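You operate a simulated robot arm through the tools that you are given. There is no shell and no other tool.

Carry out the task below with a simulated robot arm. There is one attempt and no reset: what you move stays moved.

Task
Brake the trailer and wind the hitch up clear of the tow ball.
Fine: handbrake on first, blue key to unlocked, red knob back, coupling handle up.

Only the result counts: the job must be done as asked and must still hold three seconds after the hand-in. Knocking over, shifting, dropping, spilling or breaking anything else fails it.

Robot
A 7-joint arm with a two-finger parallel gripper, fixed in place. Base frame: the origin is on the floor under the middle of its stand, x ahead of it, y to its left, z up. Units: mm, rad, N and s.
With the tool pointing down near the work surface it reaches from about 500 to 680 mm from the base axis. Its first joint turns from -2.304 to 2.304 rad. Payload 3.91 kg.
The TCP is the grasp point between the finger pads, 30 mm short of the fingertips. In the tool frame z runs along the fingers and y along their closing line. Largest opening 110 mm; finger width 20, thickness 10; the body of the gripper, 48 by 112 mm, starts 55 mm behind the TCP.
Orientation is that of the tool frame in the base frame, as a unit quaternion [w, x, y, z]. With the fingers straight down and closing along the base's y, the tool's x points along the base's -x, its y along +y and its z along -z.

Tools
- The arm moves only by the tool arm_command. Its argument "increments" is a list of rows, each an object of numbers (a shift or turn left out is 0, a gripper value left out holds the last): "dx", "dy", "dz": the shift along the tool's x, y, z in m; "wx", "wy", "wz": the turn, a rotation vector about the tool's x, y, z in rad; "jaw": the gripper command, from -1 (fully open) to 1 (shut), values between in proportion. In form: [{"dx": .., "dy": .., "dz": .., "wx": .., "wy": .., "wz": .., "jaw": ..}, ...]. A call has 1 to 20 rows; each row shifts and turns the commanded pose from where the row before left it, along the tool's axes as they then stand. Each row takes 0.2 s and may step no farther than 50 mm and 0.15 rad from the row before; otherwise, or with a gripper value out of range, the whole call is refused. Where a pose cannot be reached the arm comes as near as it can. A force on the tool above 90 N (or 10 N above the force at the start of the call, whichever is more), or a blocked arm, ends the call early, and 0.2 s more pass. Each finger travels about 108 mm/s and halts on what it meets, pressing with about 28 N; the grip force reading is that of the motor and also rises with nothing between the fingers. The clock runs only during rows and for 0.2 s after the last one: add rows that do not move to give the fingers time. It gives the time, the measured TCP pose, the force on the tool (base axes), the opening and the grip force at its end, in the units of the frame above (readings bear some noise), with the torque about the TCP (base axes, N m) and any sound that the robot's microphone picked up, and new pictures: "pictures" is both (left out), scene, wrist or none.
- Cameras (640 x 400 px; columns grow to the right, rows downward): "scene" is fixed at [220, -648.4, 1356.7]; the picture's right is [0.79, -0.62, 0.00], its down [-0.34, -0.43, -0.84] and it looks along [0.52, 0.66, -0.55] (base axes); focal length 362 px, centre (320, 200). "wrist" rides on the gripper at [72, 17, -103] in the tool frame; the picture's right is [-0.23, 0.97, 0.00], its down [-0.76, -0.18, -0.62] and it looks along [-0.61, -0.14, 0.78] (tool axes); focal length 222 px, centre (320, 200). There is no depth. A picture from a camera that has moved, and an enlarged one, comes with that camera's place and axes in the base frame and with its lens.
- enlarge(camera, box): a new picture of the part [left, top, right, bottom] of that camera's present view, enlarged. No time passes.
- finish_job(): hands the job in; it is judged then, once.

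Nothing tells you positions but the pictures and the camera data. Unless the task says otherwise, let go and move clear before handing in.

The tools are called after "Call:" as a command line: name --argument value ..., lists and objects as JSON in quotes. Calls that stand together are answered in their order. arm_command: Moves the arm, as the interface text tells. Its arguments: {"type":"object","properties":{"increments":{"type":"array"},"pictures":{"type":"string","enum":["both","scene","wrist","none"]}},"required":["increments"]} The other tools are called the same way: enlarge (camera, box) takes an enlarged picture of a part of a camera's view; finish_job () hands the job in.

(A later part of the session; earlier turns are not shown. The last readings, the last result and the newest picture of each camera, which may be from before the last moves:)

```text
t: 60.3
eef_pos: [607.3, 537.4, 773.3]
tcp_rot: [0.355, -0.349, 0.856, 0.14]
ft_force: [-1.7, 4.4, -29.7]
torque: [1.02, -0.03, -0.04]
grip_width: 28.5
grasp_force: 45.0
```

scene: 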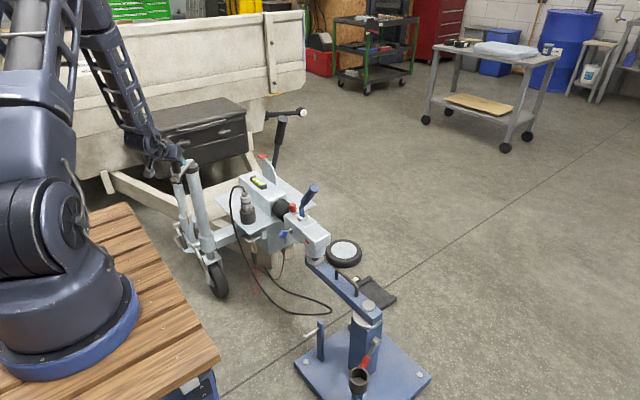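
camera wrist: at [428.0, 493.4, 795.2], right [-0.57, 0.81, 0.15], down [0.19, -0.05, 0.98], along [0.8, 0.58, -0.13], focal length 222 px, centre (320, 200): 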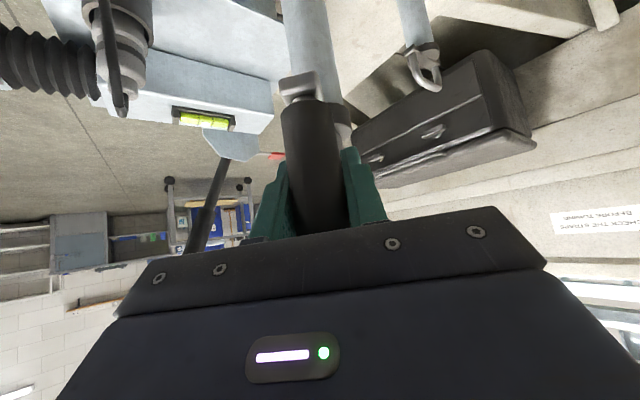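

Call:
arm_command --increments '[{"dz": 0.00988, "dx": -0.00989, "dy": -0.0098}, {"dz": 0.01093, "dx": -0.01094, "dy": -0.00722}, {"dz": 0.01165, "dx": -0.01166, "dy": -0.00442}, {"dz": 0.01201, "dx": -0.01202, "dy": -0.00149}, {"dz": 0.01201, "dx": -0.01202, "dy": 0.00149}]' --pictures "none"

```text
t: 61.5
eef_pos: [679.7, 576.2, 772.4]
tcp_rot: [0.356, -0.348, 0.856, 0.14]
ft_force: [-18.6, 11.1, -22.5]
torque: [0.66, 0.13, -0.18]
grip_width: 28.3
grasp_force: 45.0
```

Call:
arm_command --increments '[{"dz": 0.01165, "dx": -0.01166, "dy": 0.00442}, {"dz": 0.01093, "dx": -0.01094, "dy": 0.00722}, {"dz": 0.00988, "dx": -0.00989, "dy": 0.0098}, {"dz": 0.00853, "dx": -0.00854, "dy": 0.01208}, {"dz": 0.00692, "dx": -0.00692, "dy": 0.01399}]' --pictures "scene"

Call:
enlarge --camera "scene" --box '[195, 250, 235, 300]'

Call:
enlarge --camera "scene" --box '[170, 230, 270, 310]'

Call:
enlarge --camera "scene" --box '[300, 240, 340, 270]'

```text
t: 62.7
eef_pos: [697.8, 655.4, 773.9]
tcp_rot: [0.356, -0.348, 0.856, 0.139]
ft_force: [-0.1, -2.6, -19.8]
torque: [1.33, -0.12, 0.02]
grip_width: 28.2
grasp_force: 44.9
```

scene: 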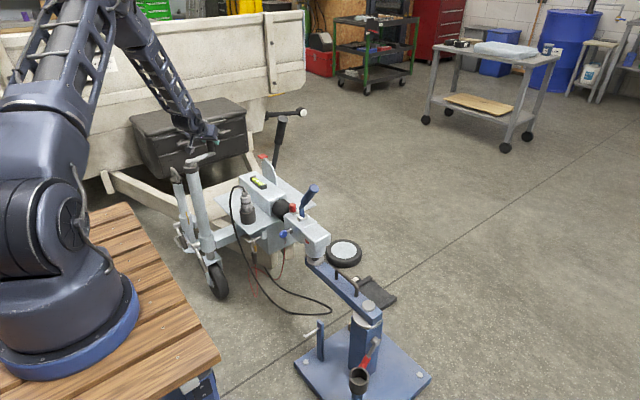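

```text
8.00 times, centred on (215, 275) of scene
camera zoom: at [220.0, -648.4, 1356.7], right [0.79, -0.62, 0.0], down [-0.34, -0.43, -0.84], along [0.52, 0.66, -0.55], focal length 2894 px, centre (1160, -400)
```

zoom: 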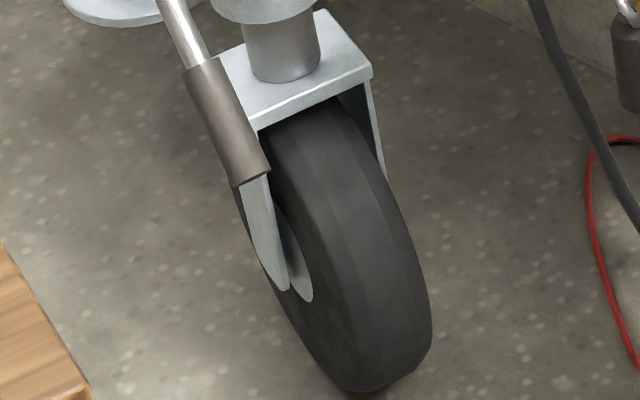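

```text
5.00 times, centred on (220, 270) of scene
camera zoom: at [220.0, -648.4, 1356.7], right [0.79, -0.62, 0.0], down [-0.34, -0.43, -0.84], along [0.52, 0.66, -0.55], focal length 1809 px, centre (820, -150)
```

zoom: 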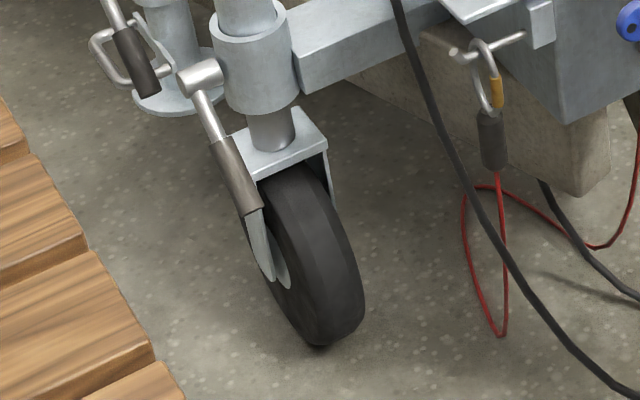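

```text
13.33 times, centred on (320, 255) of scene
camera zoom: at [220.0, -648.4, 1356.7], right [0.79, -0.62, 0.0], down [-0.34, -0.43, -0.84], along [0.52, 0.66, -0.55], focal length 4824 px, centre (320, -533)
```

zoom: 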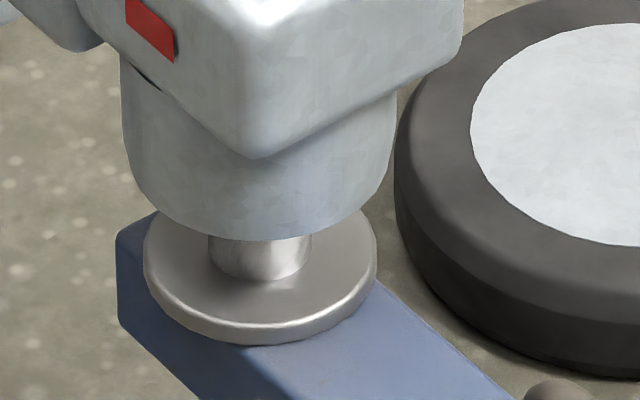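

Comparing the same zoom, the wheel moved down about 2.5 mm for that counter-clockwise swing, so counter-clockwise lowers the wheel and lifts the hitch, at roughly 6 mm per turn. I'll continue counter-clockwise with longer arcs.

Call:
arm_command --increments '[{"dz": 0.00691, "dx": -0.00692, "dy": 0.02363}, {"dz": 0.00236, "dx": -0.00236, "dy": 0.02536}, {"dz": -0.00236, "dx": 0.00236, "dy": 0.02536}, {"dz": -0.00691, "dx": 0.00692, "dy": 0.02363}]' --pictures "none"

```text
t: 63.7
eef_pos: [625.8, 731.7, 774.8]
tcp_rot: [0.357, -0.349, 0.855, 0.143]
ft_force: [5.6, 31.7, 5.0]
torque: [0.22, 0.35, -0.17]
grip_width: 28.5
grasp_force: 44.9
```

The true centre is slightly further in +y, near (600.5, 634.5), with a radius of about 99 mm. I'll correct and continue.

Call:
arm_command --increments '[{"dz": -0.00928, "dx": 0.00926, "dy": 0.02327}, {"dz": -0.01452, "dx": 0.01454, "dy": 0.01578}, {"dz": -0.01691, "dx": 0.01693, "dy": 0.00992}, {"dz": -0.01814, "dx": 0.01817, "dy": 0.00338}]' --pictures "none"

```text
t: 64.7
eef_pos: [529.8, 708.5, 774.6]
tcp_rot: [0.356, -0.348, 0.856, 0.141]
ft_force: [-10.6, 17.2, 37.2]
torque: [0.49, 0.89, -0.16]
grip_width: 28.3
grasp_force: 44.7
```

An upward force suggests the tube is starting to rise. I'll follow it up slightly and continue round.

Call:
arm_command --increments '[{"dz": -0.01933, "dx": 0.01651, "dy": -0.00162}, {"dz": -0.01691, "dx": 0.01693, "dy": -0.00992}, {"dz": -0.01452, "dx": 0.01454, "dy": -0.01578}, {"dz": -0.01114, "dx": 0.01116, "dy": -0.02057}]' --pictures "scene"

Call:
enlarge --camera "scene" --box '[195, 250, 235, 300]'

Call:
enlarge --camera "scene" --box '[300, 240, 340, 270]'

```text
t: 65.7
eef_pos: [500.2, 611.5, 775.5]
tcp_rot: [0.353, -0.35, 0.857, 0.139]
ft_force: [-41.1, -1.1, 21.7]
torque: [0.62, 0.36, -0.19]
grip_width: 28.6
grasp_force: 45.5
```

scene: 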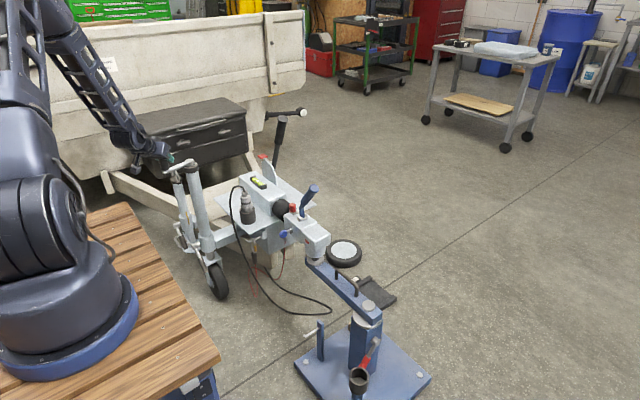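

```text
8.00 times, centred on (215, 275) of scene
camera zoom: at [220.0, -648.4, 1356.7], right [0.79, -0.62, 0.0], down [-0.34, -0.43, -0.84], along [0.52, 0.66, -0.55], focal length 2894 px, centre (1160, -400)
```

zoom: 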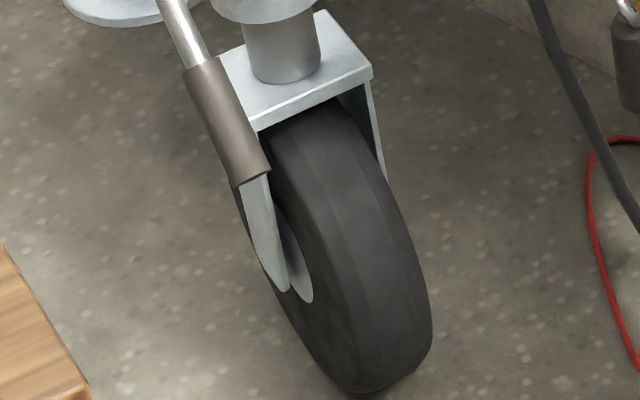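

```text
13.33 times, centred on (320, 255) of scene
camera zoom: at [220.0, -648.4, 1356.7], right [0.79, -0.62, 0.0], down [-0.34, -0.43, -0.84], along [0.52, 0.66, -0.55], focal length 4824 px, centre (320, -533)
```

zoom: 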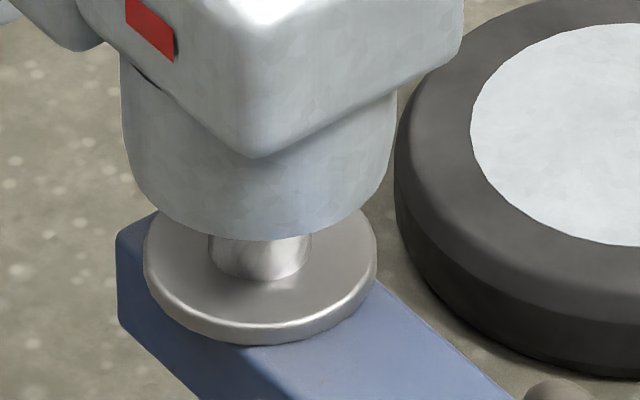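

The wheel is now on the floor and the knob circle fits R=100 around (599.4, 635.3). I'll keep winding with those values, adding a small rise per step.

Call:
arm_command --increments '[{"dz": -0.0091, "dx": 0.0067, "dy": -0.0242}, {"dz": -0.00259, "dx": 0.00223, "dy": -0.02588}, {"dz": 0.00223, "dx": -0.00259, "dy": -0.02588}, {"dz": 0.00687, "dx": -0.00724, "dy": -0.02411}, {"dz": 0.01104, "dx": -0.01141, "dy": -0.02071}, {"dz": 0.01444, "dx": -0.01482, "dy": -0.01589}]' --pictures "none"

```text
t: 67.1
eef_pos: [622.7, 539.7, 777.8]
tcp_rot: [0.355, -0.348, 0.856, 0.14]
ft_force: [-7.7, 5.2, -25.7]
torque: [-0.13, 0.99, -0.06]
grip_width: 28.2
grasp_force: 44.8
```

Side forces are small now. I'll do a longer run without further rise and then look.

Call:
arm_command --increments '[{"dz": 0.01703, "dx": -0.01705, "dy": -0.00999}, {"dz": 0.01827, "dx": -0.0183, "dy": -0.00341}, {"dz": 0.01827, "dx": -0.0183, "dy": 0.00341}, {"dz": 0.01703, "dx": -0.01705, "dy": 0.00999}, {"dz": 0.01462, "dx": -0.01464, "dy": 0.01589}, {"dz": 0.01122, "dx": -0.01123, "dy": 0.02071}, {"dz": 0.00705, "dx": -0.00706, "dy": 0.02411}, {"dz": 0.00241, "dx": -0.00241, "dy": 0.02588}, {"dz": -0.00241, "dx": 0.00241, "dy": 0.02588}, {"dz": -0.00705, "dx": 0.00706, "dy": 0.02411}]'

Call:
enlarge --camera "scene" --box '[195, 250, 235, 300]'

Call:
enlarge --camera "scene" --box '[300, 240, 340, 270]'

Call:
enlarge --camera "wrist" --box '[200, 40, 460, 220]'

```text
t: 69.3
eef_pos: [625.3, 734.8, 779.4]
tcp_rot: [0.357, -0.348, 0.855, 0.142]
ft_force: [13.5, 18.3, 16.3]
torque: [0.26, -0.34, -0.06]
grip_width: 28.1
grasp_force: 45.1
camera wrist: at [525.3, 662.1, 801.3], right [-0.57, 0.81, 0.16], down [0.19, -0.06, 0.98], along [0.8, 0.58, -0.12], focal length 222 px, centre (320, 200)
```

scene: 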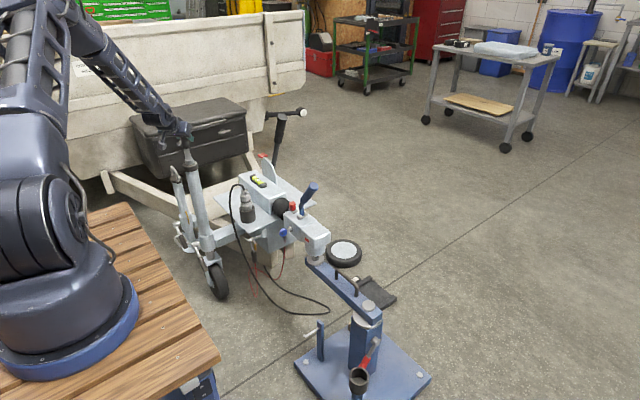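
wrist: 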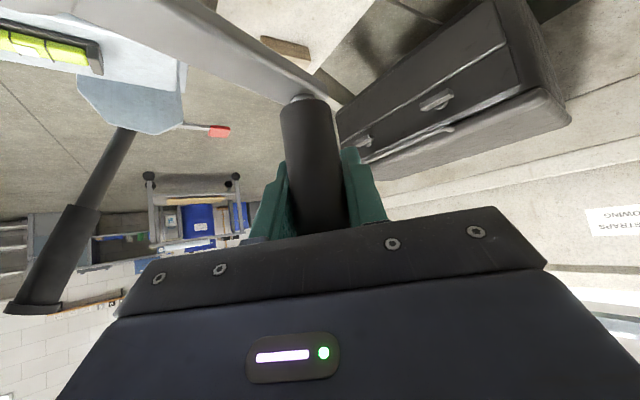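

```text
8.00 times, centred on (215, 275) of scene
camera zoom: at [220.0, -648.4, 1356.7], right [0.79, -0.62, 0.0], down [-0.34, -0.43, -0.84], along [0.52, 0.66, -0.55], focal length 2894 px, centre (1160, -400)
```

zoom: 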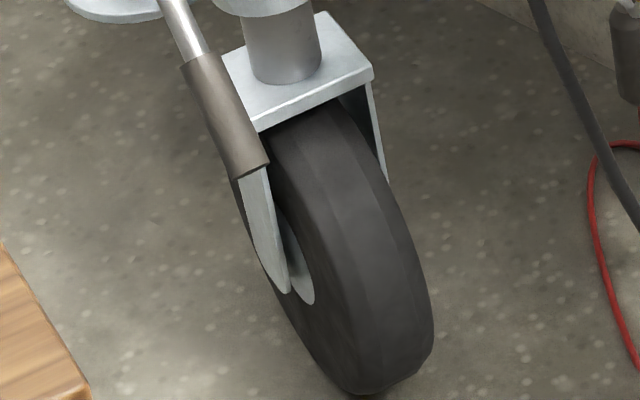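

```text
13.33 times, centred on (320, 255) of scene
camera zoom: at [220.0, -648.4, 1356.7], right [0.79, -0.62, 0.0], down [-0.34, -0.43, -0.84], along [0.52, 0.66, -0.55], focal length 4824 px, centre (320, -533)
```

zoom: 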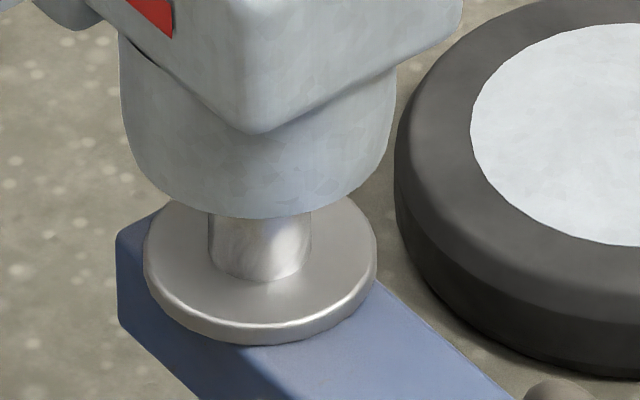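

```text
2.22 times, centred on (330, 130) of wrist
camera zoom: at [525.3, 662.1, 801.3], right [-0.57, 0.81, 0.16], down [0.19, -0.06, 0.98], along [0.8, 0.58, -0.12], focal length 494 px, centre (298, 356)
```

zoom: 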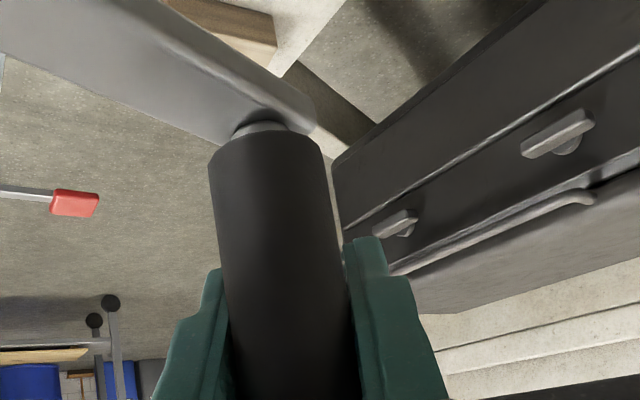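

The hitch has risen about 6 mm and the ball's neck is now showing. The grip is still good, so I'll wind on with a nearly full turn per call.

Call:
arm_command --increments '[{"dz": -0.01143, "dx": 0.01102, "dy": 0.02071}, {"dz": -0.01483, "dx": 0.01443, "dy": 0.01589}, {"dz": -0.01724, "dx": 0.01684, "dy": 0.00999}, {"dz": -0.01848, "dx": 0.01809, "dy": 0.00341}, {"dz": -0.01848, "dx": 0.01809, "dy": -0.00341}, {"dz": -0.01724, "dx": 0.01684, "dy": -0.00999}, {"dz": -0.01483, "dx": 0.01443, "dy": -0.01589}, {"dz": -0.01143, "dx": 0.01102, "dy": -0.02071}, {"dz": -0.00726, "dx": 0.00685, "dy": -0.02411}, {"dz": -0.00262, "dx": 0.0022, "dy": -0.02588}]' --pictures "none"

```text
t: 71.5
eef_pos: [529.1, 565.8, 781.1]
tcp_rot: [0.355, -0.348, 0.857, 0.139]
ft_force: [-17.5, -4.7, 29.7]
torque: [-0.33, 0.51, -0.06]
grip_width: 28.3
grasp_force: 45.4
```

Call:
arm_command --increments '[{"dz": 0.00114, "dx": -0.00368, "dy": -0.02588}, {"dz": 0.00684, "dx": -0.00727, "dy": -0.02411}, {"dz": 0.01101, "dx": -0.01144, "dy": -0.02071}, {"dz": 0.01441, "dx": -0.01485, "dy": -0.01589}, {"dz": 0.01682, "dx": -0.01726, "dy": -0.00999}, {"dz": 0.01806, "dx": -0.01851, "dy": -0.00341}, {"dz": 0.01806, "dx": -0.01851, "dy": 0.00341}, {"dz": 0.01682, "dx": -0.01726, "dy": 0.00999}, {"dz": 0.01441, "dx": -0.01485, "dy": 0.01589}, {"dz": 0.01101, "dx": -0.01144, "dy": 0.02071}, {"dz": 0.00684, "dx": -0.00727, "dy": 0.02411}, {"dz": 0.0022, "dx": -0.00262, "dy": 0.02588}, {"dz": -0.00262, "dx": 0.0022, "dy": 0.02588}, {"dz": -0.00726, "dx": 0.00685, "dy": 0.02411}]'

Call:
enlarge --camera "scene" --box '[300, 230, 340, 270]'

Call:
enlarge --camera "wrist" --box '[200, 40, 460, 220]'

```text
t: 74.5
eef_pos: [625.0, 735.6, 788.8]
tcp_rot: [0.357, -0.349, 0.855, 0.143]
ft_force: [8.8, 6.7, 26.7]
torque: [-0.22, -0.68, 0.03]
grip_width: 28.5
grasp_force: 45.3
camera wrist: at [524.5, 663.2, 810.3], right [-0.57, 0.81, 0.16], down [0.19, -0.06, 0.98], along [0.8, 0.58, -0.12], focal length 222 px, centre (320, 200)
```

scene: 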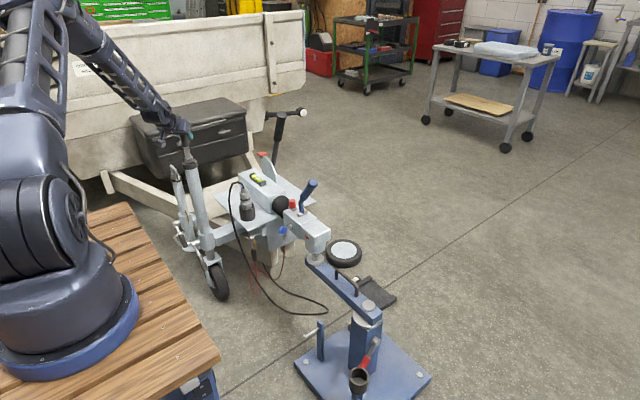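
wrist: 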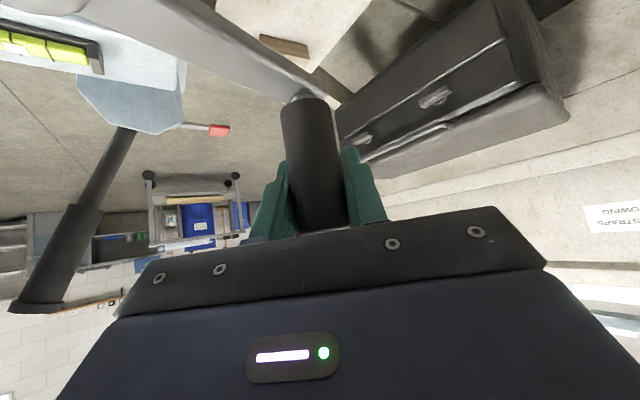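

```text
10.00 times, centred on (320, 250) of scene
camera zoom: at [220.0, -648.4, 1356.7], right [0.79, -0.62, 0.0], down [-0.34, -0.43, -0.84], along [0.52, 0.66, -0.55], focal length 3618 px, centre (320, -300)
```

zoom: 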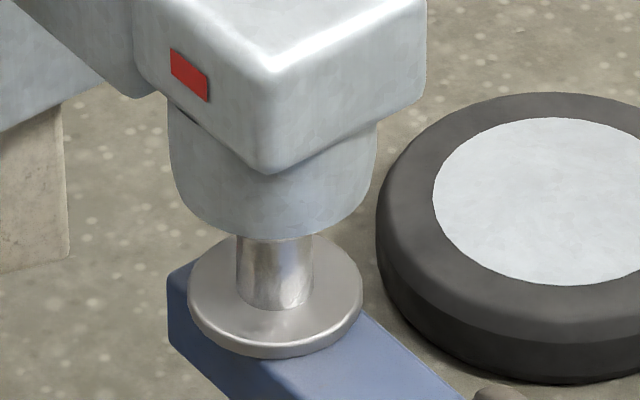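

```text
2.22 times, centred on (330, 130) of wrist
camera zoom: at [524.5, 663.2, 810.3], right [-0.57, 0.81, 0.16], down [0.19, -0.06, 0.98], along [0.8, 0.58, -0.12], focal length 494 px, centre (298, 356)
```

zoom: 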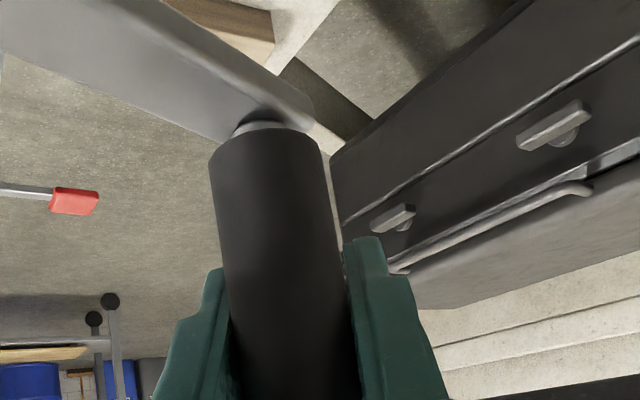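

The hitch rises about 10 mm per turn and is up about 16 mm now. The grip is unchanged, so I'll keep winding.

Call:
arm_command --increments '[{"dz": -0.01216, "dx": 0.0095, "dy": 0.02128}, {"dz": -0.01489, "dx": 0.01437, "dy": 0.01589}, {"dz": -0.0173, "dx": 0.01678, "dy": 0.00999}, {"dz": -0.01854, "dx": 0.01803, "dy": 0.00341}, {"dz": -0.01854, "dx": 0.01803, "dy": -0.00341}, {"dz": -0.0173, "dx": 0.01678, "dy": -0.00999}, {"dz": -0.01489, "dx": 0.01437, "dy": -0.01589}, {"dz": -0.01149, "dx": 0.01096, "dy": -0.02071}, {"dz": -0.00732, "dx": 0.00679, "dy": -0.02411}, {"dz": -0.00268, "dx": 0.00214, "dy": -0.02588}, {"dz": 0.00214, "dx": -0.00268, "dy": -0.02588}, {"dz": 0.00678, "dx": -0.00733, "dy": -0.02411}]' --pictures "none"

```text
t: 77.1
eef_pos: [572.0, 542.3, 793.2]
tcp_rot: [0.356, -0.348, 0.856, 0.14]
ft_force: [2.2, 48.3, 9.9]
torque: [-0.68, -0.46, -0.16]
grip_width: 28.7
grasp_force: 44.8
```

Call:
arm_command --increments '[{"dz": 0.01217, "dx": -0.01275, "dy": -0.01892}, {"dz": 0.01435, "dx": -0.01491, "dy": -0.01589}, {"dz": 0.01676, "dx": -0.01732, "dy": -0.00999}, {"dz": 0.018, "dx": -0.01857, "dy": -0.00341}, {"dz": 0.018, "dx": -0.01857, "dy": 0.00341}, {"dz": 0.01676, "dx": -0.01732, "dy": 0.00999}, {"dz": 0.01435, "dx": -0.01491, "dy": 0.01589}, {"dz": 0.01095, "dx": -0.0115, "dy": 0.02071}, {"dz": 0.00678, "dx": -0.00733, "dy": 0.02411}, {"dz": 0.00214, "dx": -0.00268, "dy": 0.02588}, {"dz": -0.00268, "dx": 0.00214, "dy": 0.02588}, {"dz": -0.00732, "dx": 0.00679, "dy": 0.02411}]'

Call:
enlarge --camera "scene" --box '[300, 230, 340, 270]'

Call:
enlarge --camera "wrist" --box '[200, 40, 460, 220]'

```text
t: 79.7
eef_pos: [623.5, 739.3, 798.4]
tcp_rot: [0.355, -0.349, 0.856, 0.141]
ft_force: [6.5, -0.9, -18.8]
torque: [-0.18, -1.34, 0.04]
grip_width: 28.4
grasp_force: 45.3
camera wrist: at [523.0, 666.9, 818.9], right [-0.56, 0.81, 0.15], down [0.19, -0.05, 0.98], along [0.8, 0.58, -0.13], focal length 222 px, centre (320, 200)
```

scene: 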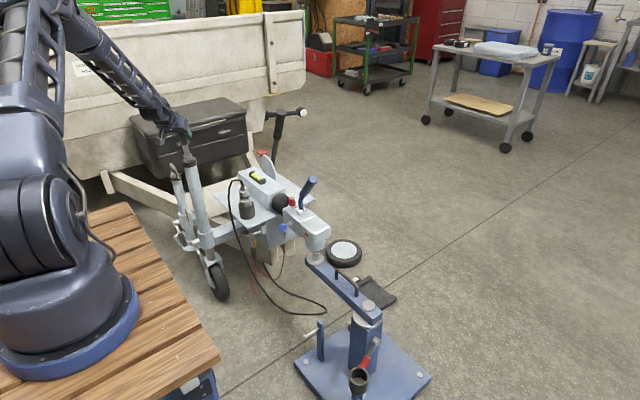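
wrist: 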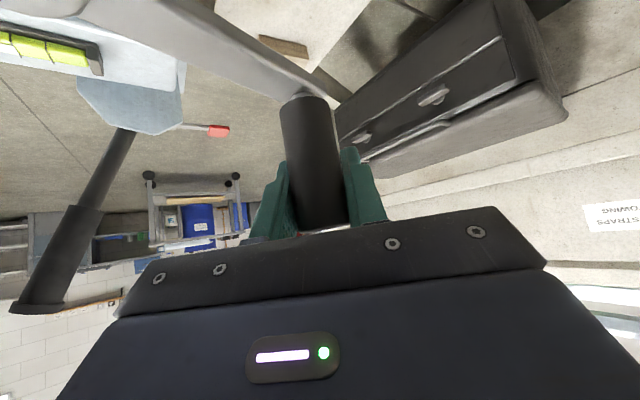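

```text
10.00 times, centred on (320, 250) of scene
camera zoom: at [220.0, -648.4, 1356.7], right [0.79, -0.62, 0.0], down [-0.34, -0.43, -0.84], along [0.52, 0.66, -0.55], focal length 3618 px, centre (320, -300)
```

zoom: 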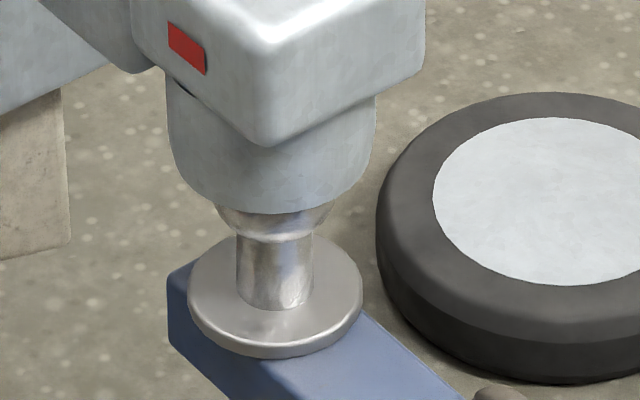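

```text
2.22 times, centred on (330, 130) of wrist
camera zoom: at [523.0, 666.9, 818.9], right [-0.56, 0.81, 0.15], down [0.19, -0.05, 0.98], along [0.8, 0.58, -0.13], focal length 494 px, centre (298, 356)
```

zoom: 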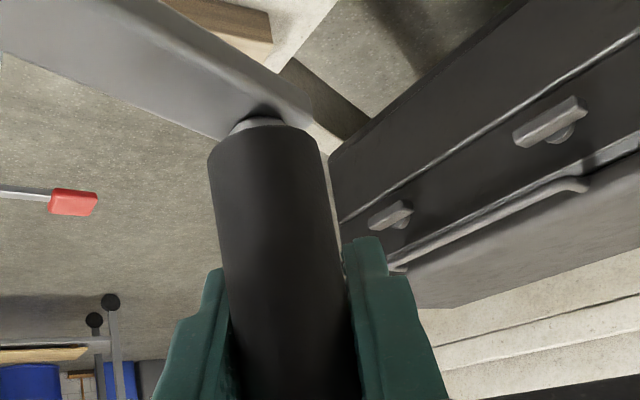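

The lower half of the ball is now visible, with the hitch up about 28 mm. Roughly four more turns are needed, so I'll wind on.

Call:
arm_command --increments '[{"dz": -0.01038, "dx": 0.01197, "dy": 0.02078}, {"dz": -0.01484, "dx": 0.01432, "dy": 0.01596}, {"dz": -0.01725, "dx": 0.01673, "dy": 0.01006}, {"dz": -0.01849, "dx": 0.01798, "dy": 0.00348}, {"dz": -0.01849, "dx": 0.01798, "dy": -0.00334}, {"dz": -0.01725, "dx": 0.01673, "dy": -0.00992}, {"dz": -0.01484, "dx": 0.01432, "dy": -0.01582}, {"dz": -0.01144, "dx": 0.01091, "dy": -0.02064}, {"dz": -0.00727, "dx": 0.00674, "dy": -0.02404}, {"dz": -0.00263, "dx": 0.00209, "dy": -0.02581}, {"dz": 0.00219, "dx": -0.00273, "dy": -0.02581}, {"dz": 0.00683, "dx": -0.00738, "dy": -0.02404}]' --pictures "none"

```text
t: 82.3
eef_pos: [572.1, 546.9, 801.7]
tcp_rot: [0.356, -0.349, 0.855, 0.141]
ft_force: [-2.9, 23.4, 30.2]
torque: [-1.47, -0.31, -0.14]
grip_width: 28.5
grasp_force: 44.9
```

Call:
arm_command --increments '[{"dz": 0.01067, "dx": -0.01336, "dy": -0.01957}, {"dz": 0.0144, "dx": -0.01496, "dy": -0.01582}, {"dz": 0.01681, "dx": -0.01737, "dy": -0.00992}, {"dz": 0.01805, "dx": -0.01862, "dy": -0.00334}, {"dz": 0.01805, "dx": -0.01862, "dy": 0.00348}, {"dz": 0.01681, "dx": -0.01737, "dy": 0.01006}, {"dz": 0.0144, "dx": -0.01496, "dy": 0.01596}, {"dz": 0.011, "dx": -0.01155, "dy": 0.02078}, {"dz": 0.00683, "dx": -0.00738, "dy": 0.02418}, {"dz": 0.00219, "dx": -0.00273, "dy": 0.02595}, {"dz": -0.00263, "dx": 0.00209, "dy": 0.02595}, {"dz": -0.00727, "dx": 0.00674, "dy": 0.02418}]'

Call:
enlarge --camera "scene" --box '[300, 230, 340, 270]'

Call:
enlarge --camera "wrist" --box '[200, 40, 460, 220]'

```text
t: 84.9
eef_pos: [623.1, 742.9, 805.6]
tcp_rot: [0.355, -0.348, 0.856, 0.14]
ft_force: [6.5, 0.4, -21.4]
torque: [-0.14, -1.51, 0.09]
grip_width: 28.6
grasp_force: 45.5
camera wrist: at [523.0, 670.1, 828.0], right [-0.56, 0.81, 0.15], down [0.19, -0.05, 0.98], along [0.8, 0.58, -0.12], focal length 222 px, centre (320, 200)
```

scene: 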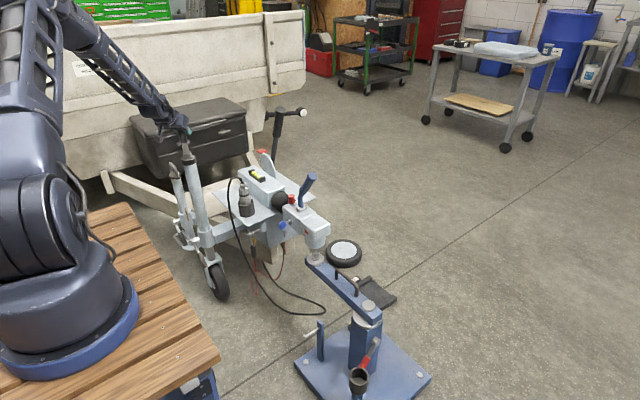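
wrist: 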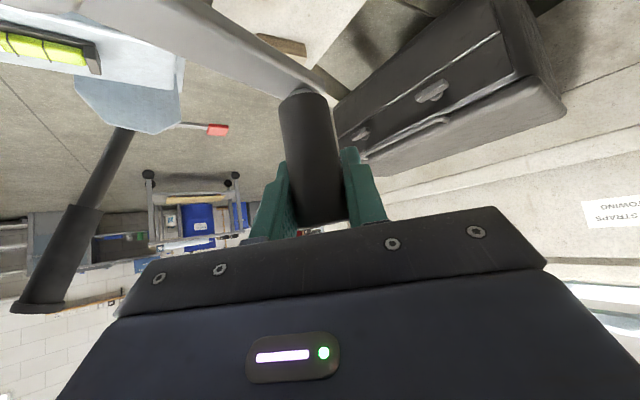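

```text
10.00 times, centred on (320, 250) of scene
camera zoom: at [220.0, -648.4, 1356.7], right [0.79, -0.62, 0.0], down [-0.34, -0.43, -0.84], along [0.52, 0.66, -0.55], focal length 3618 px, centre (320, -300)
```

zoom: 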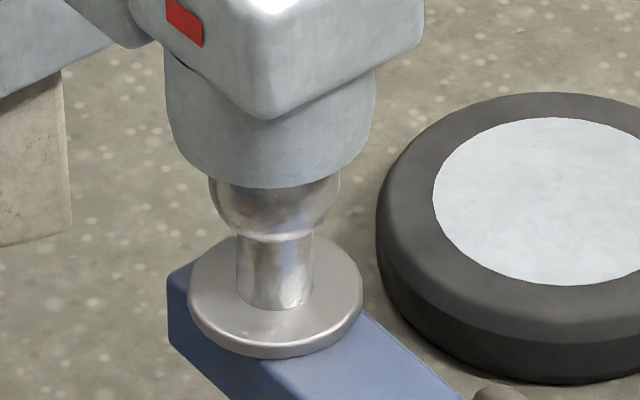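

```text
2.22 times, centred on (330, 130) of wrist
camera zoom: at [523.0, 670.1, 828.0], right [-0.56, 0.81, 0.15], down [0.19, -0.05, 0.98], along [0.8, 0.58, -0.12], focal length 494 px, centre (298, 356)
```

zoom: 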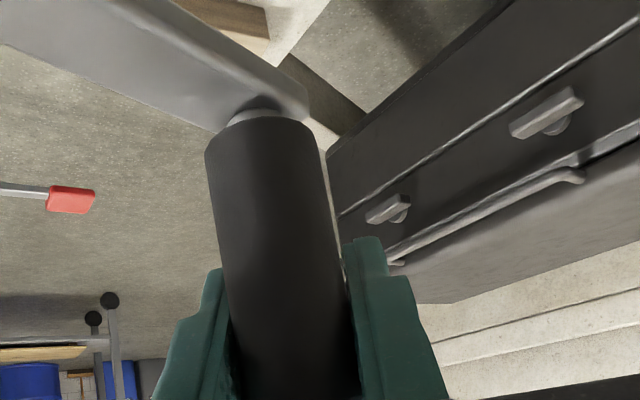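

The lip of the cup is now roughly level with or just above the top of the ball. I'll wind on for a clear margin.

Call:
arm_command --increments '[{"dz": -0.01038, "dx": 0.01197, "dy": 0.02078}, {"dz": -0.01484, "dx": 0.01432, "dy": 0.01596}, {"dz": -0.01725, "dx": 0.01673, "dy": 0.01006}, {"dz": -0.01849, "dx": 0.01798, "dy": 0.00348}, {"dz": -0.01849, "dx": 0.01798, "dy": -0.00334}, {"dz": -0.01725, "dx": 0.01673, "dy": -0.00992}, {"dz": -0.01484, "dx": 0.01432, "dy": -0.01582}, {"dz": -0.01144, "dx": 0.01091, "dy": -0.02064}, {"dz": -0.00727, "dx": 0.00674, "dy": -0.02404}, {"dz": -0.00263, "dx": 0.00209, "dy": -0.02581}, {"dz": 0.00219, "dx": -0.00273, "dy": -0.02581}, {"dz": 0.00683, "dx": -0.00738, "dy": -0.02404}]' --pictures "none"

```text
t: 87.5
eef_pos: [571.4, 550.5, 810.9]
tcp_rot: [0.356, -0.348, 0.856, 0.14]
ft_force: [0.8, 37.5, 13.4]
torque: [-1.37, -0.37, -0.17]
grip_width: 28.6
grasp_force: 45.8
```

Call:
arm_command --increments '[{"dz": 0.01129, "dx": -0.01298, "dy": -0.01921}, {"dz": 0.0144, "dx": -0.01496, "dy": -0.01582}, {"dz": 0.01681, "dx": -0.01737, "dy": -0.00992}, {"dz": 0.01805, "dx": -0.01862, "dy": -0.00334}, {"dz": 0.01805, "dx": -0.01862, "dy": 0.00348}, {"dz": 0.01681, "dx": -0.01737, "dy": 0.01006}, {"dz": 0.0144, "dx": -0.01496, "dy": 0.01596}, {"dz": 0.011, "dx": -0.01155, "dy": 0.02078}, {"dz": 0.00683, "dx": -0.00738, "dy": 0.02418}, {"dz": 0.00219, "dx": -0.00273, "dy": 0.02595}, {"dz": -0.00263, "dx": 0.00209, "dy": 0.02595}, {"dz": -0.00727, "dx": 0.00674, "dy": 0.02418}]'

Call:
enlarge --camera "scene" --box '[280, 210, 360, 270]'

Call:
enlarge --camera "wrist" --box '[200, 40, 460, 220]'

Call:
enlarge --camera "scene" --box '[160, 130, 360, 310]'

```text
t: 90.1
eef_pos: [626.0, 747.2, 815.2]
tcp_rot: [0.354, -0.349, 0.856, 0.14]
ft_force: [6.6, -2.0, -24.0]
torque: [-0.21, -1.31, 0.12]
grip_width: 28.4
grasp_force: 45.2
camera wrist: at [525.6, 673.6, 836.7], right [-0.56, 0.81, 0.15], down [0.19, -0.05, 0.98], along [0.8, 0.58, -0.13], focal length 222 px, centre (320, 200)
```

scene: 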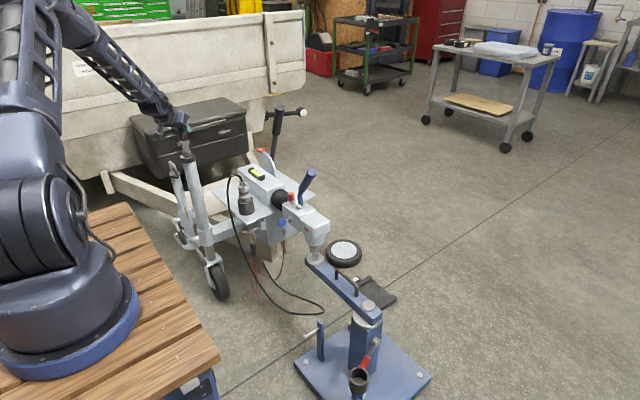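
wrist: 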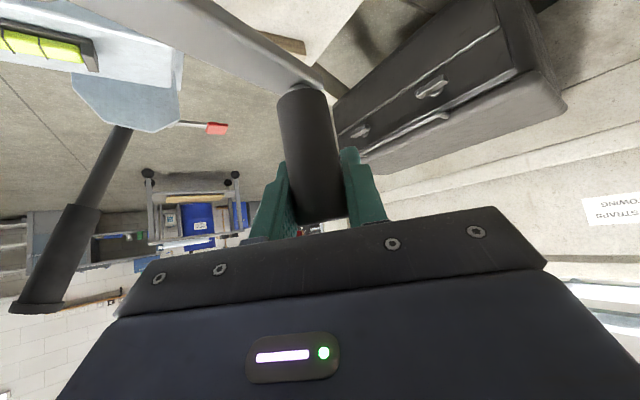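

```text
6.67 times, centred on (320, 240) of scene
camera zoom: at [220.0, -648.4, 1356.7], right [0.79, -0.62, 0.0], down [-0.34, -0.43, -0.84], along [0.52, 0.66, -0.55], focal length 2412 px, centre (320, -67)
```

zoom: 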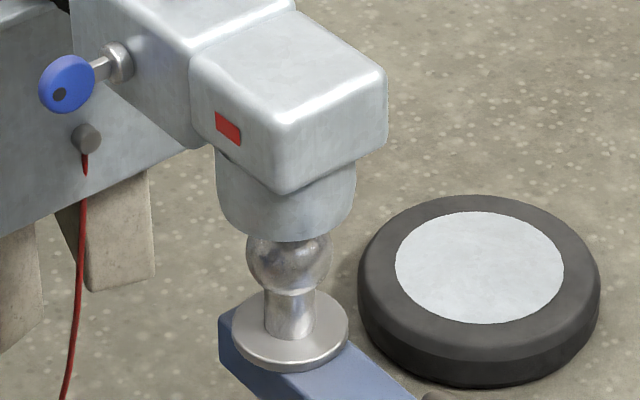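

```text
2.22 times, centred on (330, 130) of wrist
camera zoom: at [525.6, 673.6, 836.7], right [-0.56, 0.81, 0.15], down [0.19, -0.05, 0.98], along [0.8, 0.58, -0.13], focal length 494 px, centre (298, 356)
```

zoom: 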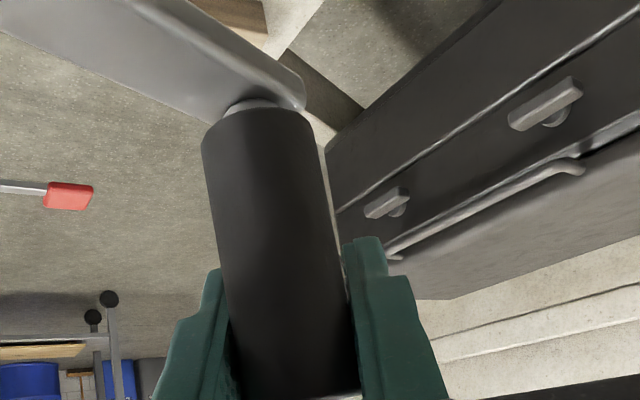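

```text
2.22 times, centred on (260, 220) of scene
camera zoom: at [220.0, -648.4, 1356.7], right [0.79, -0.62, 0.0], down [-0.34, -0.43, -0.84], along [0.52, 0.66, -0.55], focal length 804 px, centre (453, 156)
```

zoom: 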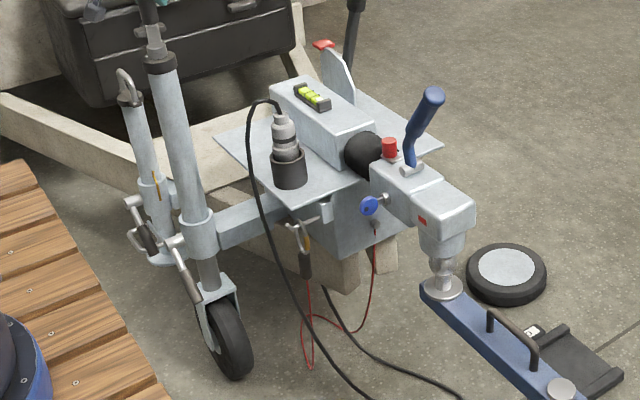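

The ball is almost fully exposed and the hitch is up about 58 mm. The knob has crept slightly down in the fingers, so I'll lower the hand 4 mm and add turns for a safe margin.

Call:
arm_command --increments '[{"dz": -0.00861, "dx": 0.01373, "dy": 0.02078}, {"dz": -0.01484, "dx": 0.01432, "dy": 0.01596}, {"dz": -0.01725, "dx": 0.01673, "dy": 0.01006}, {"dz": -0.01849, "dx": 0.01798, "dy": 0.00348}, {"dz": -0.01849, "dx": 0.01798, "dy": -0.00334}, {"dz": -0.01725, "dx": 0.01673, "dy": -0.00992}, {"dz": -0.01484, "dx": 0.01432, "dy": -0.01582}, {"dz": -0.01144, "dx": 0.01091, "dy": -0.02064}, {"dz": -0.00727, "dx": 0.00674, "dy": -0.02404}, {"dz": -0.00263, "dx": 0.00209, "dy": -0.02581}, {"dz": 0.00219, "dx": -0.00273, "dy": -0.02581}, {"dz": 0.00683, "dx": -0.00738, "dy": -0.02404}]' --pictures "none"

```text
t: 92.7
eef_pos: [573.0, 552.8, 814.8]
tcp_rot: [0.355, -0.347, 0.857, 0.138]
ft_force: [-6.8, -1.6, 10.7]
torque: [-1.82, -0.22, -0.01]
grip_width: 28.8
grasp_force: 45.2
```

Call:
arm_command --increments '[{"dz": 0.011, "dx": -0.01155, "dy": -0.02064}, {"dz": 0.0144, "dx": -0.01496, "dy": -0.01582}, {"dz": 0.01681, "dx": -0.01737, "dy": -0.00992}, {"dz": 0.01805, "dx": -0.01862, "dy": -0.00334}, {"dz": 0.01805, "dx": -0.01862, "dy": 0.00348}, {"dz": 0.01681, "dx": -0.01737, "dy": 0.01006}, {"dz": 0.0144, "dx": -0.01496, "dy": 0.01596}, {"dz": 0.011, "dx": -0.01155, "dy": 0.02078}, {"dz": 0.00683, "dx": -0.00738, "dy": 0.02418}, {"dz": 0.00219, "dx": -0.00273, "dy": 0.02595}, {"dz": -0.00263, "dx": 0.00209, "dy": 0.02595}, {"dz": -0.00727, "dx": 0.00674, "dy": 0.02418}]'

Call:
enlarge --camera "scene" --box '[280, 210, 360, 270]'

Call:
enlarge --camera "wrist" --box '[200, 40, 460, 220]'

```text
t: 95.3
eef_pos: [621.6, 749.1, 819.8]
tcp_rot: [0.354, -0.349, 0.856, 0.141]
ft_force: [4.2, -6.3, -21.4]
torque: [-0.17, -1.56, 0.11]
grip_width: 29.0
grasp_force: 45.5
camera wrist: at [521.9, 677.2, 841.4], right [-0.56, 0.81, 0.15], down [0.19, -0.05, 0.98], along [0.8, 0.58, -0.13], focal length 222 px, centre (320, 200)
```

scene: 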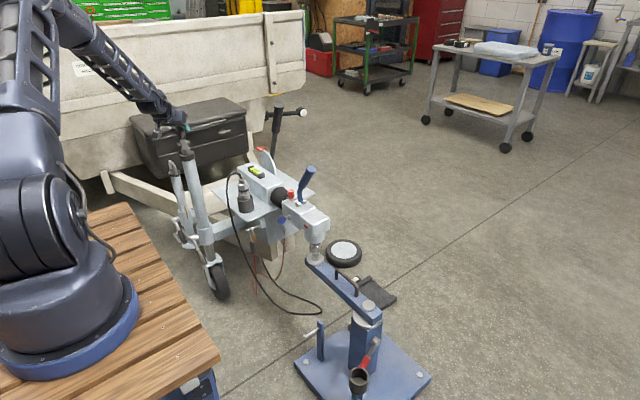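
wrist: 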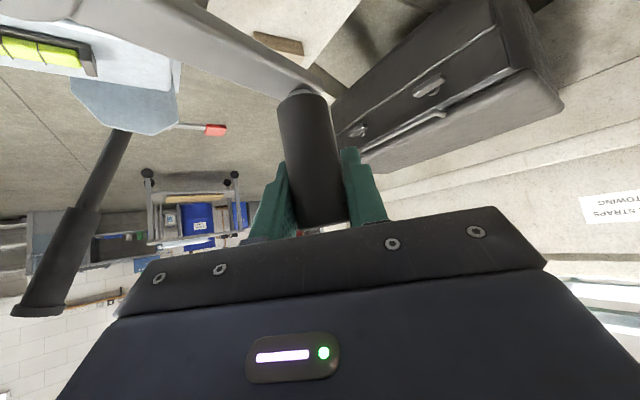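

```text
6.67 times, centred on (320, 240) of scene
camera zoom: at [220.0, -648.4, 1356.7], right [0.79, -0.62, 0.0], down [-0.34, -0.43, -0.84], along [0.52, 0.66, -0.55], focal length 2412 px, centre (320, -67)
```

zoom: 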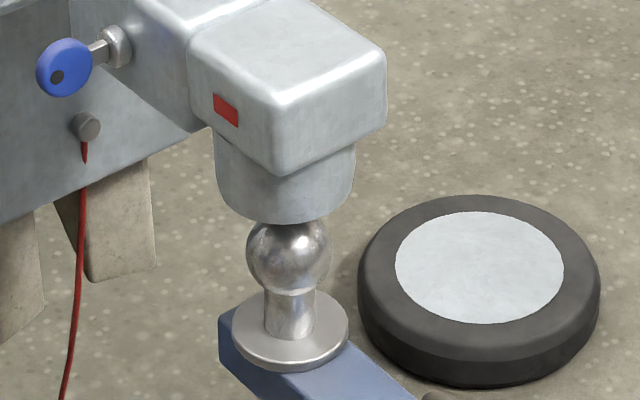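

```text
2.22 times, centred on (330, 130) of wrist
camera zoom: at [521.9, 677.2, 841.4], right [-0.56, 0.81, 0.15], down [0.19, -0.05, 0.98], along [0.8, 0.58, -0.13], focal length 494 px, centre (298, 356)
```

zoom: 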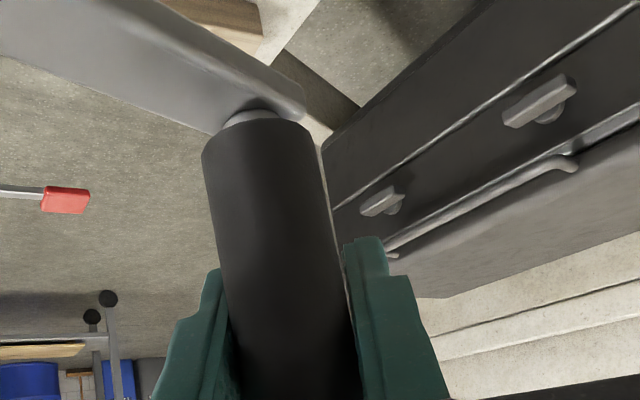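

The ball is practically fully visible below the cup, which is up about 70 mm. I'll give it one more full turn for margin.

Call:
arm_command --increments '[{"dz": -0.01003, "dx": 0.01232, "dy": 0.02078}, {"dz": -0.01484, "dx": 0.01432, "dy": 0.01596}, {"dz": -0.01725, "dx": 0.01673, "dy": 0.01006}, {"dz": -0.01849, "dx": 0.01798, "dy": 0.00348}, {"dz": -0.01849, "dx": 0.01798, "dy": -0.00334}, {"dz": -0.01725, "dx": 0.01673, "dy": -0.00992}, {"dz": -0.01484, "dx": 0.01432, "dy": -0.01582}, {"dz": -0.01144, "dx": 0.01091, "dy": -0.02064}, {"dz": -0.00727, "dx": 0.00674, "dy": -0.02404}, {"dz": -0.00263, "dx": 0.00209, "dy": -0.02581}, {"dz": 0.00219, "dx": -0.00273, "dy": -0.02581}, {"dz": 0.00683, "dx": -0.00738, "dy": -0.02404}]' --pictures "none"

```text
t: 97.9
eef_pos: [570.1, 557.5, 821.6]
tcp_rot: [0.355, -0.349, 0.856, 0.14]
ft_force: [-6.9, 1.3, 15.5]
torque: [-1.76, -0.15, 0.0]
grip_width: 29.1
grasp_force: 44.8
```

Call:
arm_command --increments '[{"dz": 0.011, "dx": -0.01155, "dy": -0.02064}, {"dz": 0.0144, "dx": -0.01496, "dy": -0.01582}, {"dz": 0.01681, "dx": -0.01737, "dy": -0.00992}, {"dz": 0.01805, "dx": -0.01862, "dy": -0.00334}, {"dz": 0.01805, "dx": -0.01862, "dy": 0.00348}, {"dz": 0.01681, "dx": -0.01737, "dy": 0.01006}, {"dz": 0.0144, "dx": -0.01496, "dy": 0.01596}, {"dz": 0.011, "dx": -0.01155, "dy": 0.02078}]'

Call:
enlarge --camera "scene" --box '[280, 210, 360, 270]'

Call:
enlarge --camera "wrist" --box '[200, 40, 460, 220]'

```text
t: 99.7
eef_pos: [697.3, 678.7, 823.8]
tcp_rot: [0.354, -0.348, 0.857, 0.139]
ft_force: [18.5, -8.6, -35.2]
torque: [-0.6, -0.76, 0.22]
grip_width: 29.2
grasp_force: 45.2
camera wrist: at [596.2, 606.0, 846.5], right [-0.56, 0.81, 0.15], down [0.19, -0.05, 0.98], along [0.81, 0.58, -0.13], focal length 222 px, centre (320, 200)
```

scene: 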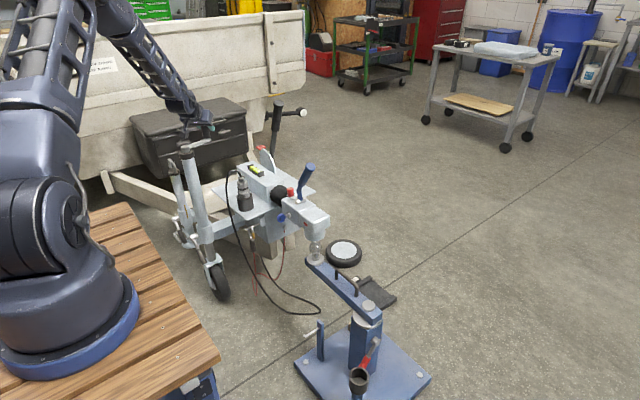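
wrist: 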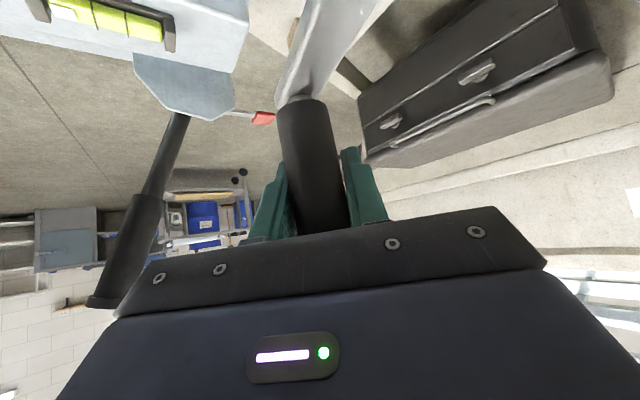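

```text
6.67 times, centred on (320, 240) of scene
camera zoom: at [220.0, -648.4, 1356.7], right [0.79, -0.62, 0.0], down [-0.34, -0.43, -0.84], along [0.52, 0.66, -0.55], focal length 2412 px, centre (320, -67)
```

zoom: 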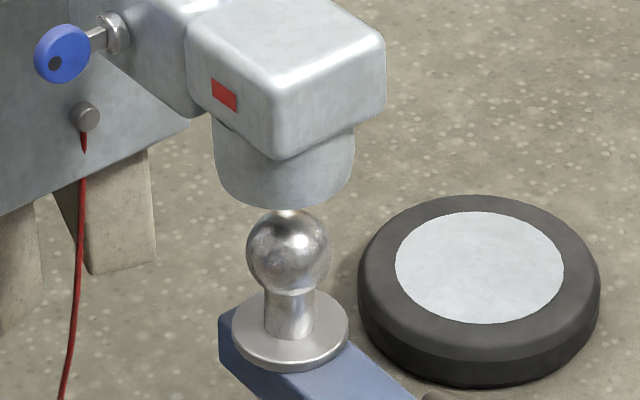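

```text
2.22 times, centred on (330, 130) of wrist
camera zoom: at [596.2, 606.0, 846.5], right [-0.56, 0.81, 0.15], down [0.19, -0.05, 0.98], along [0.81, 0.58, -0.13], focal length 494 px, centre (298, 356)
```

zoom: 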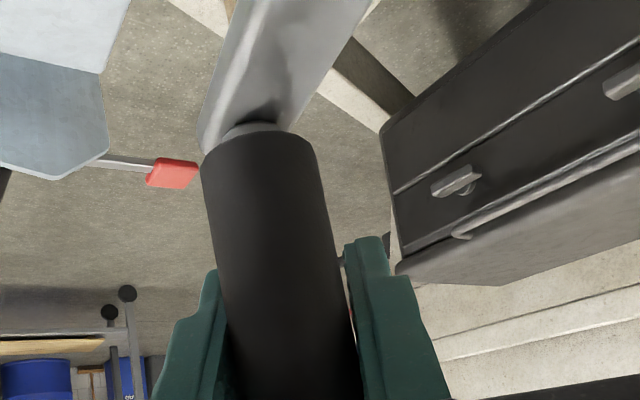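

The ball is now fully clear, with a visible gap under the cup. I'll release the crank knob, back off along the tool axis and check that everything holds.

Call:
arm_command --increments '[{"dz": 0.001, "dx": 0.001}, {"jaw": -0.1}, {}, {}, {"dz": -0.03}, {"dz": -0.045}, {"dz": -0.045}, {"dz": -0.045}, {}, {}]'

Call:
enlarge --camera "scene" --box '[280, 210, 360, 270]'

Call:
enlarge --camera "scene" --box '[160, 110, 360, 310]'

```text
t: 101.9
eef_pos: [608.3, 596.9, 940.8]
tcp_rot: [0.355, -0.349, 0.856, 0.14]
ft_force: [0.0, -0.2, 0.3]
torque: [0.0, 0.02, 0.02]
grip_width: 60.4
grasp_force: 0.0
camera wrist: at [507.2, 524.8, 962.3], right [-0.56, 0.81, 0.15], down [0.19, -0.05, 0.98], along [0.8, 0.58, -0.12], focal length 222 px, centre (320, 200)
```

scene: 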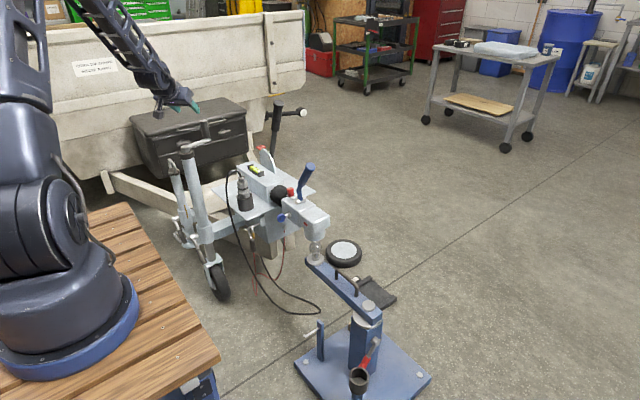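
wrist: 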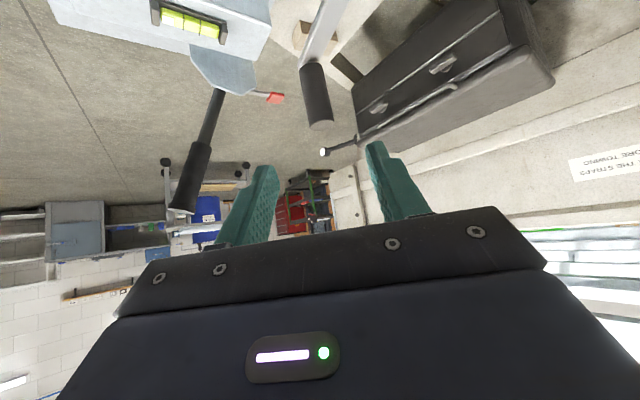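

```text
6.67 times, centred on (320, 240) of scene
camera zoom: at [220.0, -648.4, 1356.7], right [0.79, -0.62, 0.0], down [-0.34, -0.43, -0.84], along [0.52, 0.66, -0.55], focal length 2412 px, centre (320, -67)
```

zoom: 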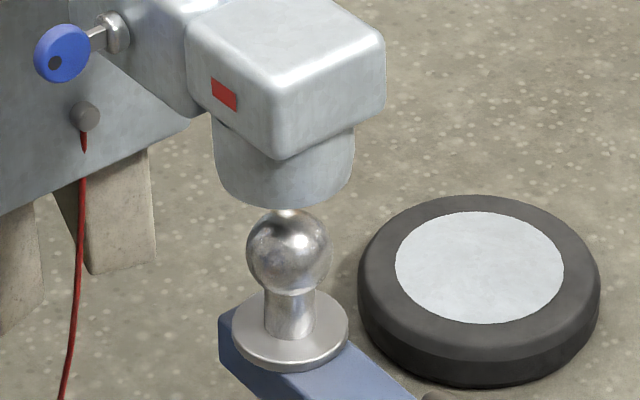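

```text
2.00 times, centred on (260, 210) of scene
camera zoom: at [220.0, -648.4, 1356.7], right [0.79, -0.62, 0.0], down [-0.34, -0.43, -0.84], along [0.52, 0.66, -0.55], focal length 724 px, centre (440, 180)
```

zoom: 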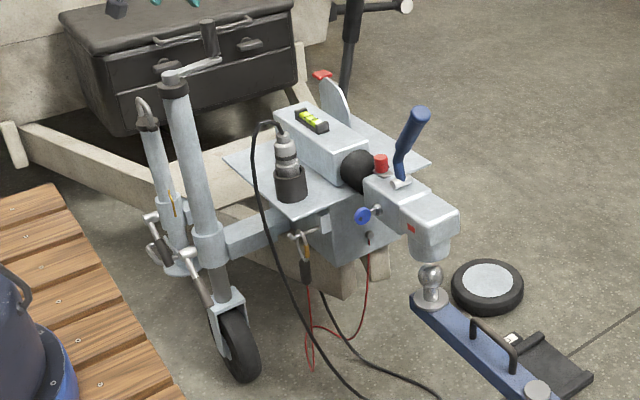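

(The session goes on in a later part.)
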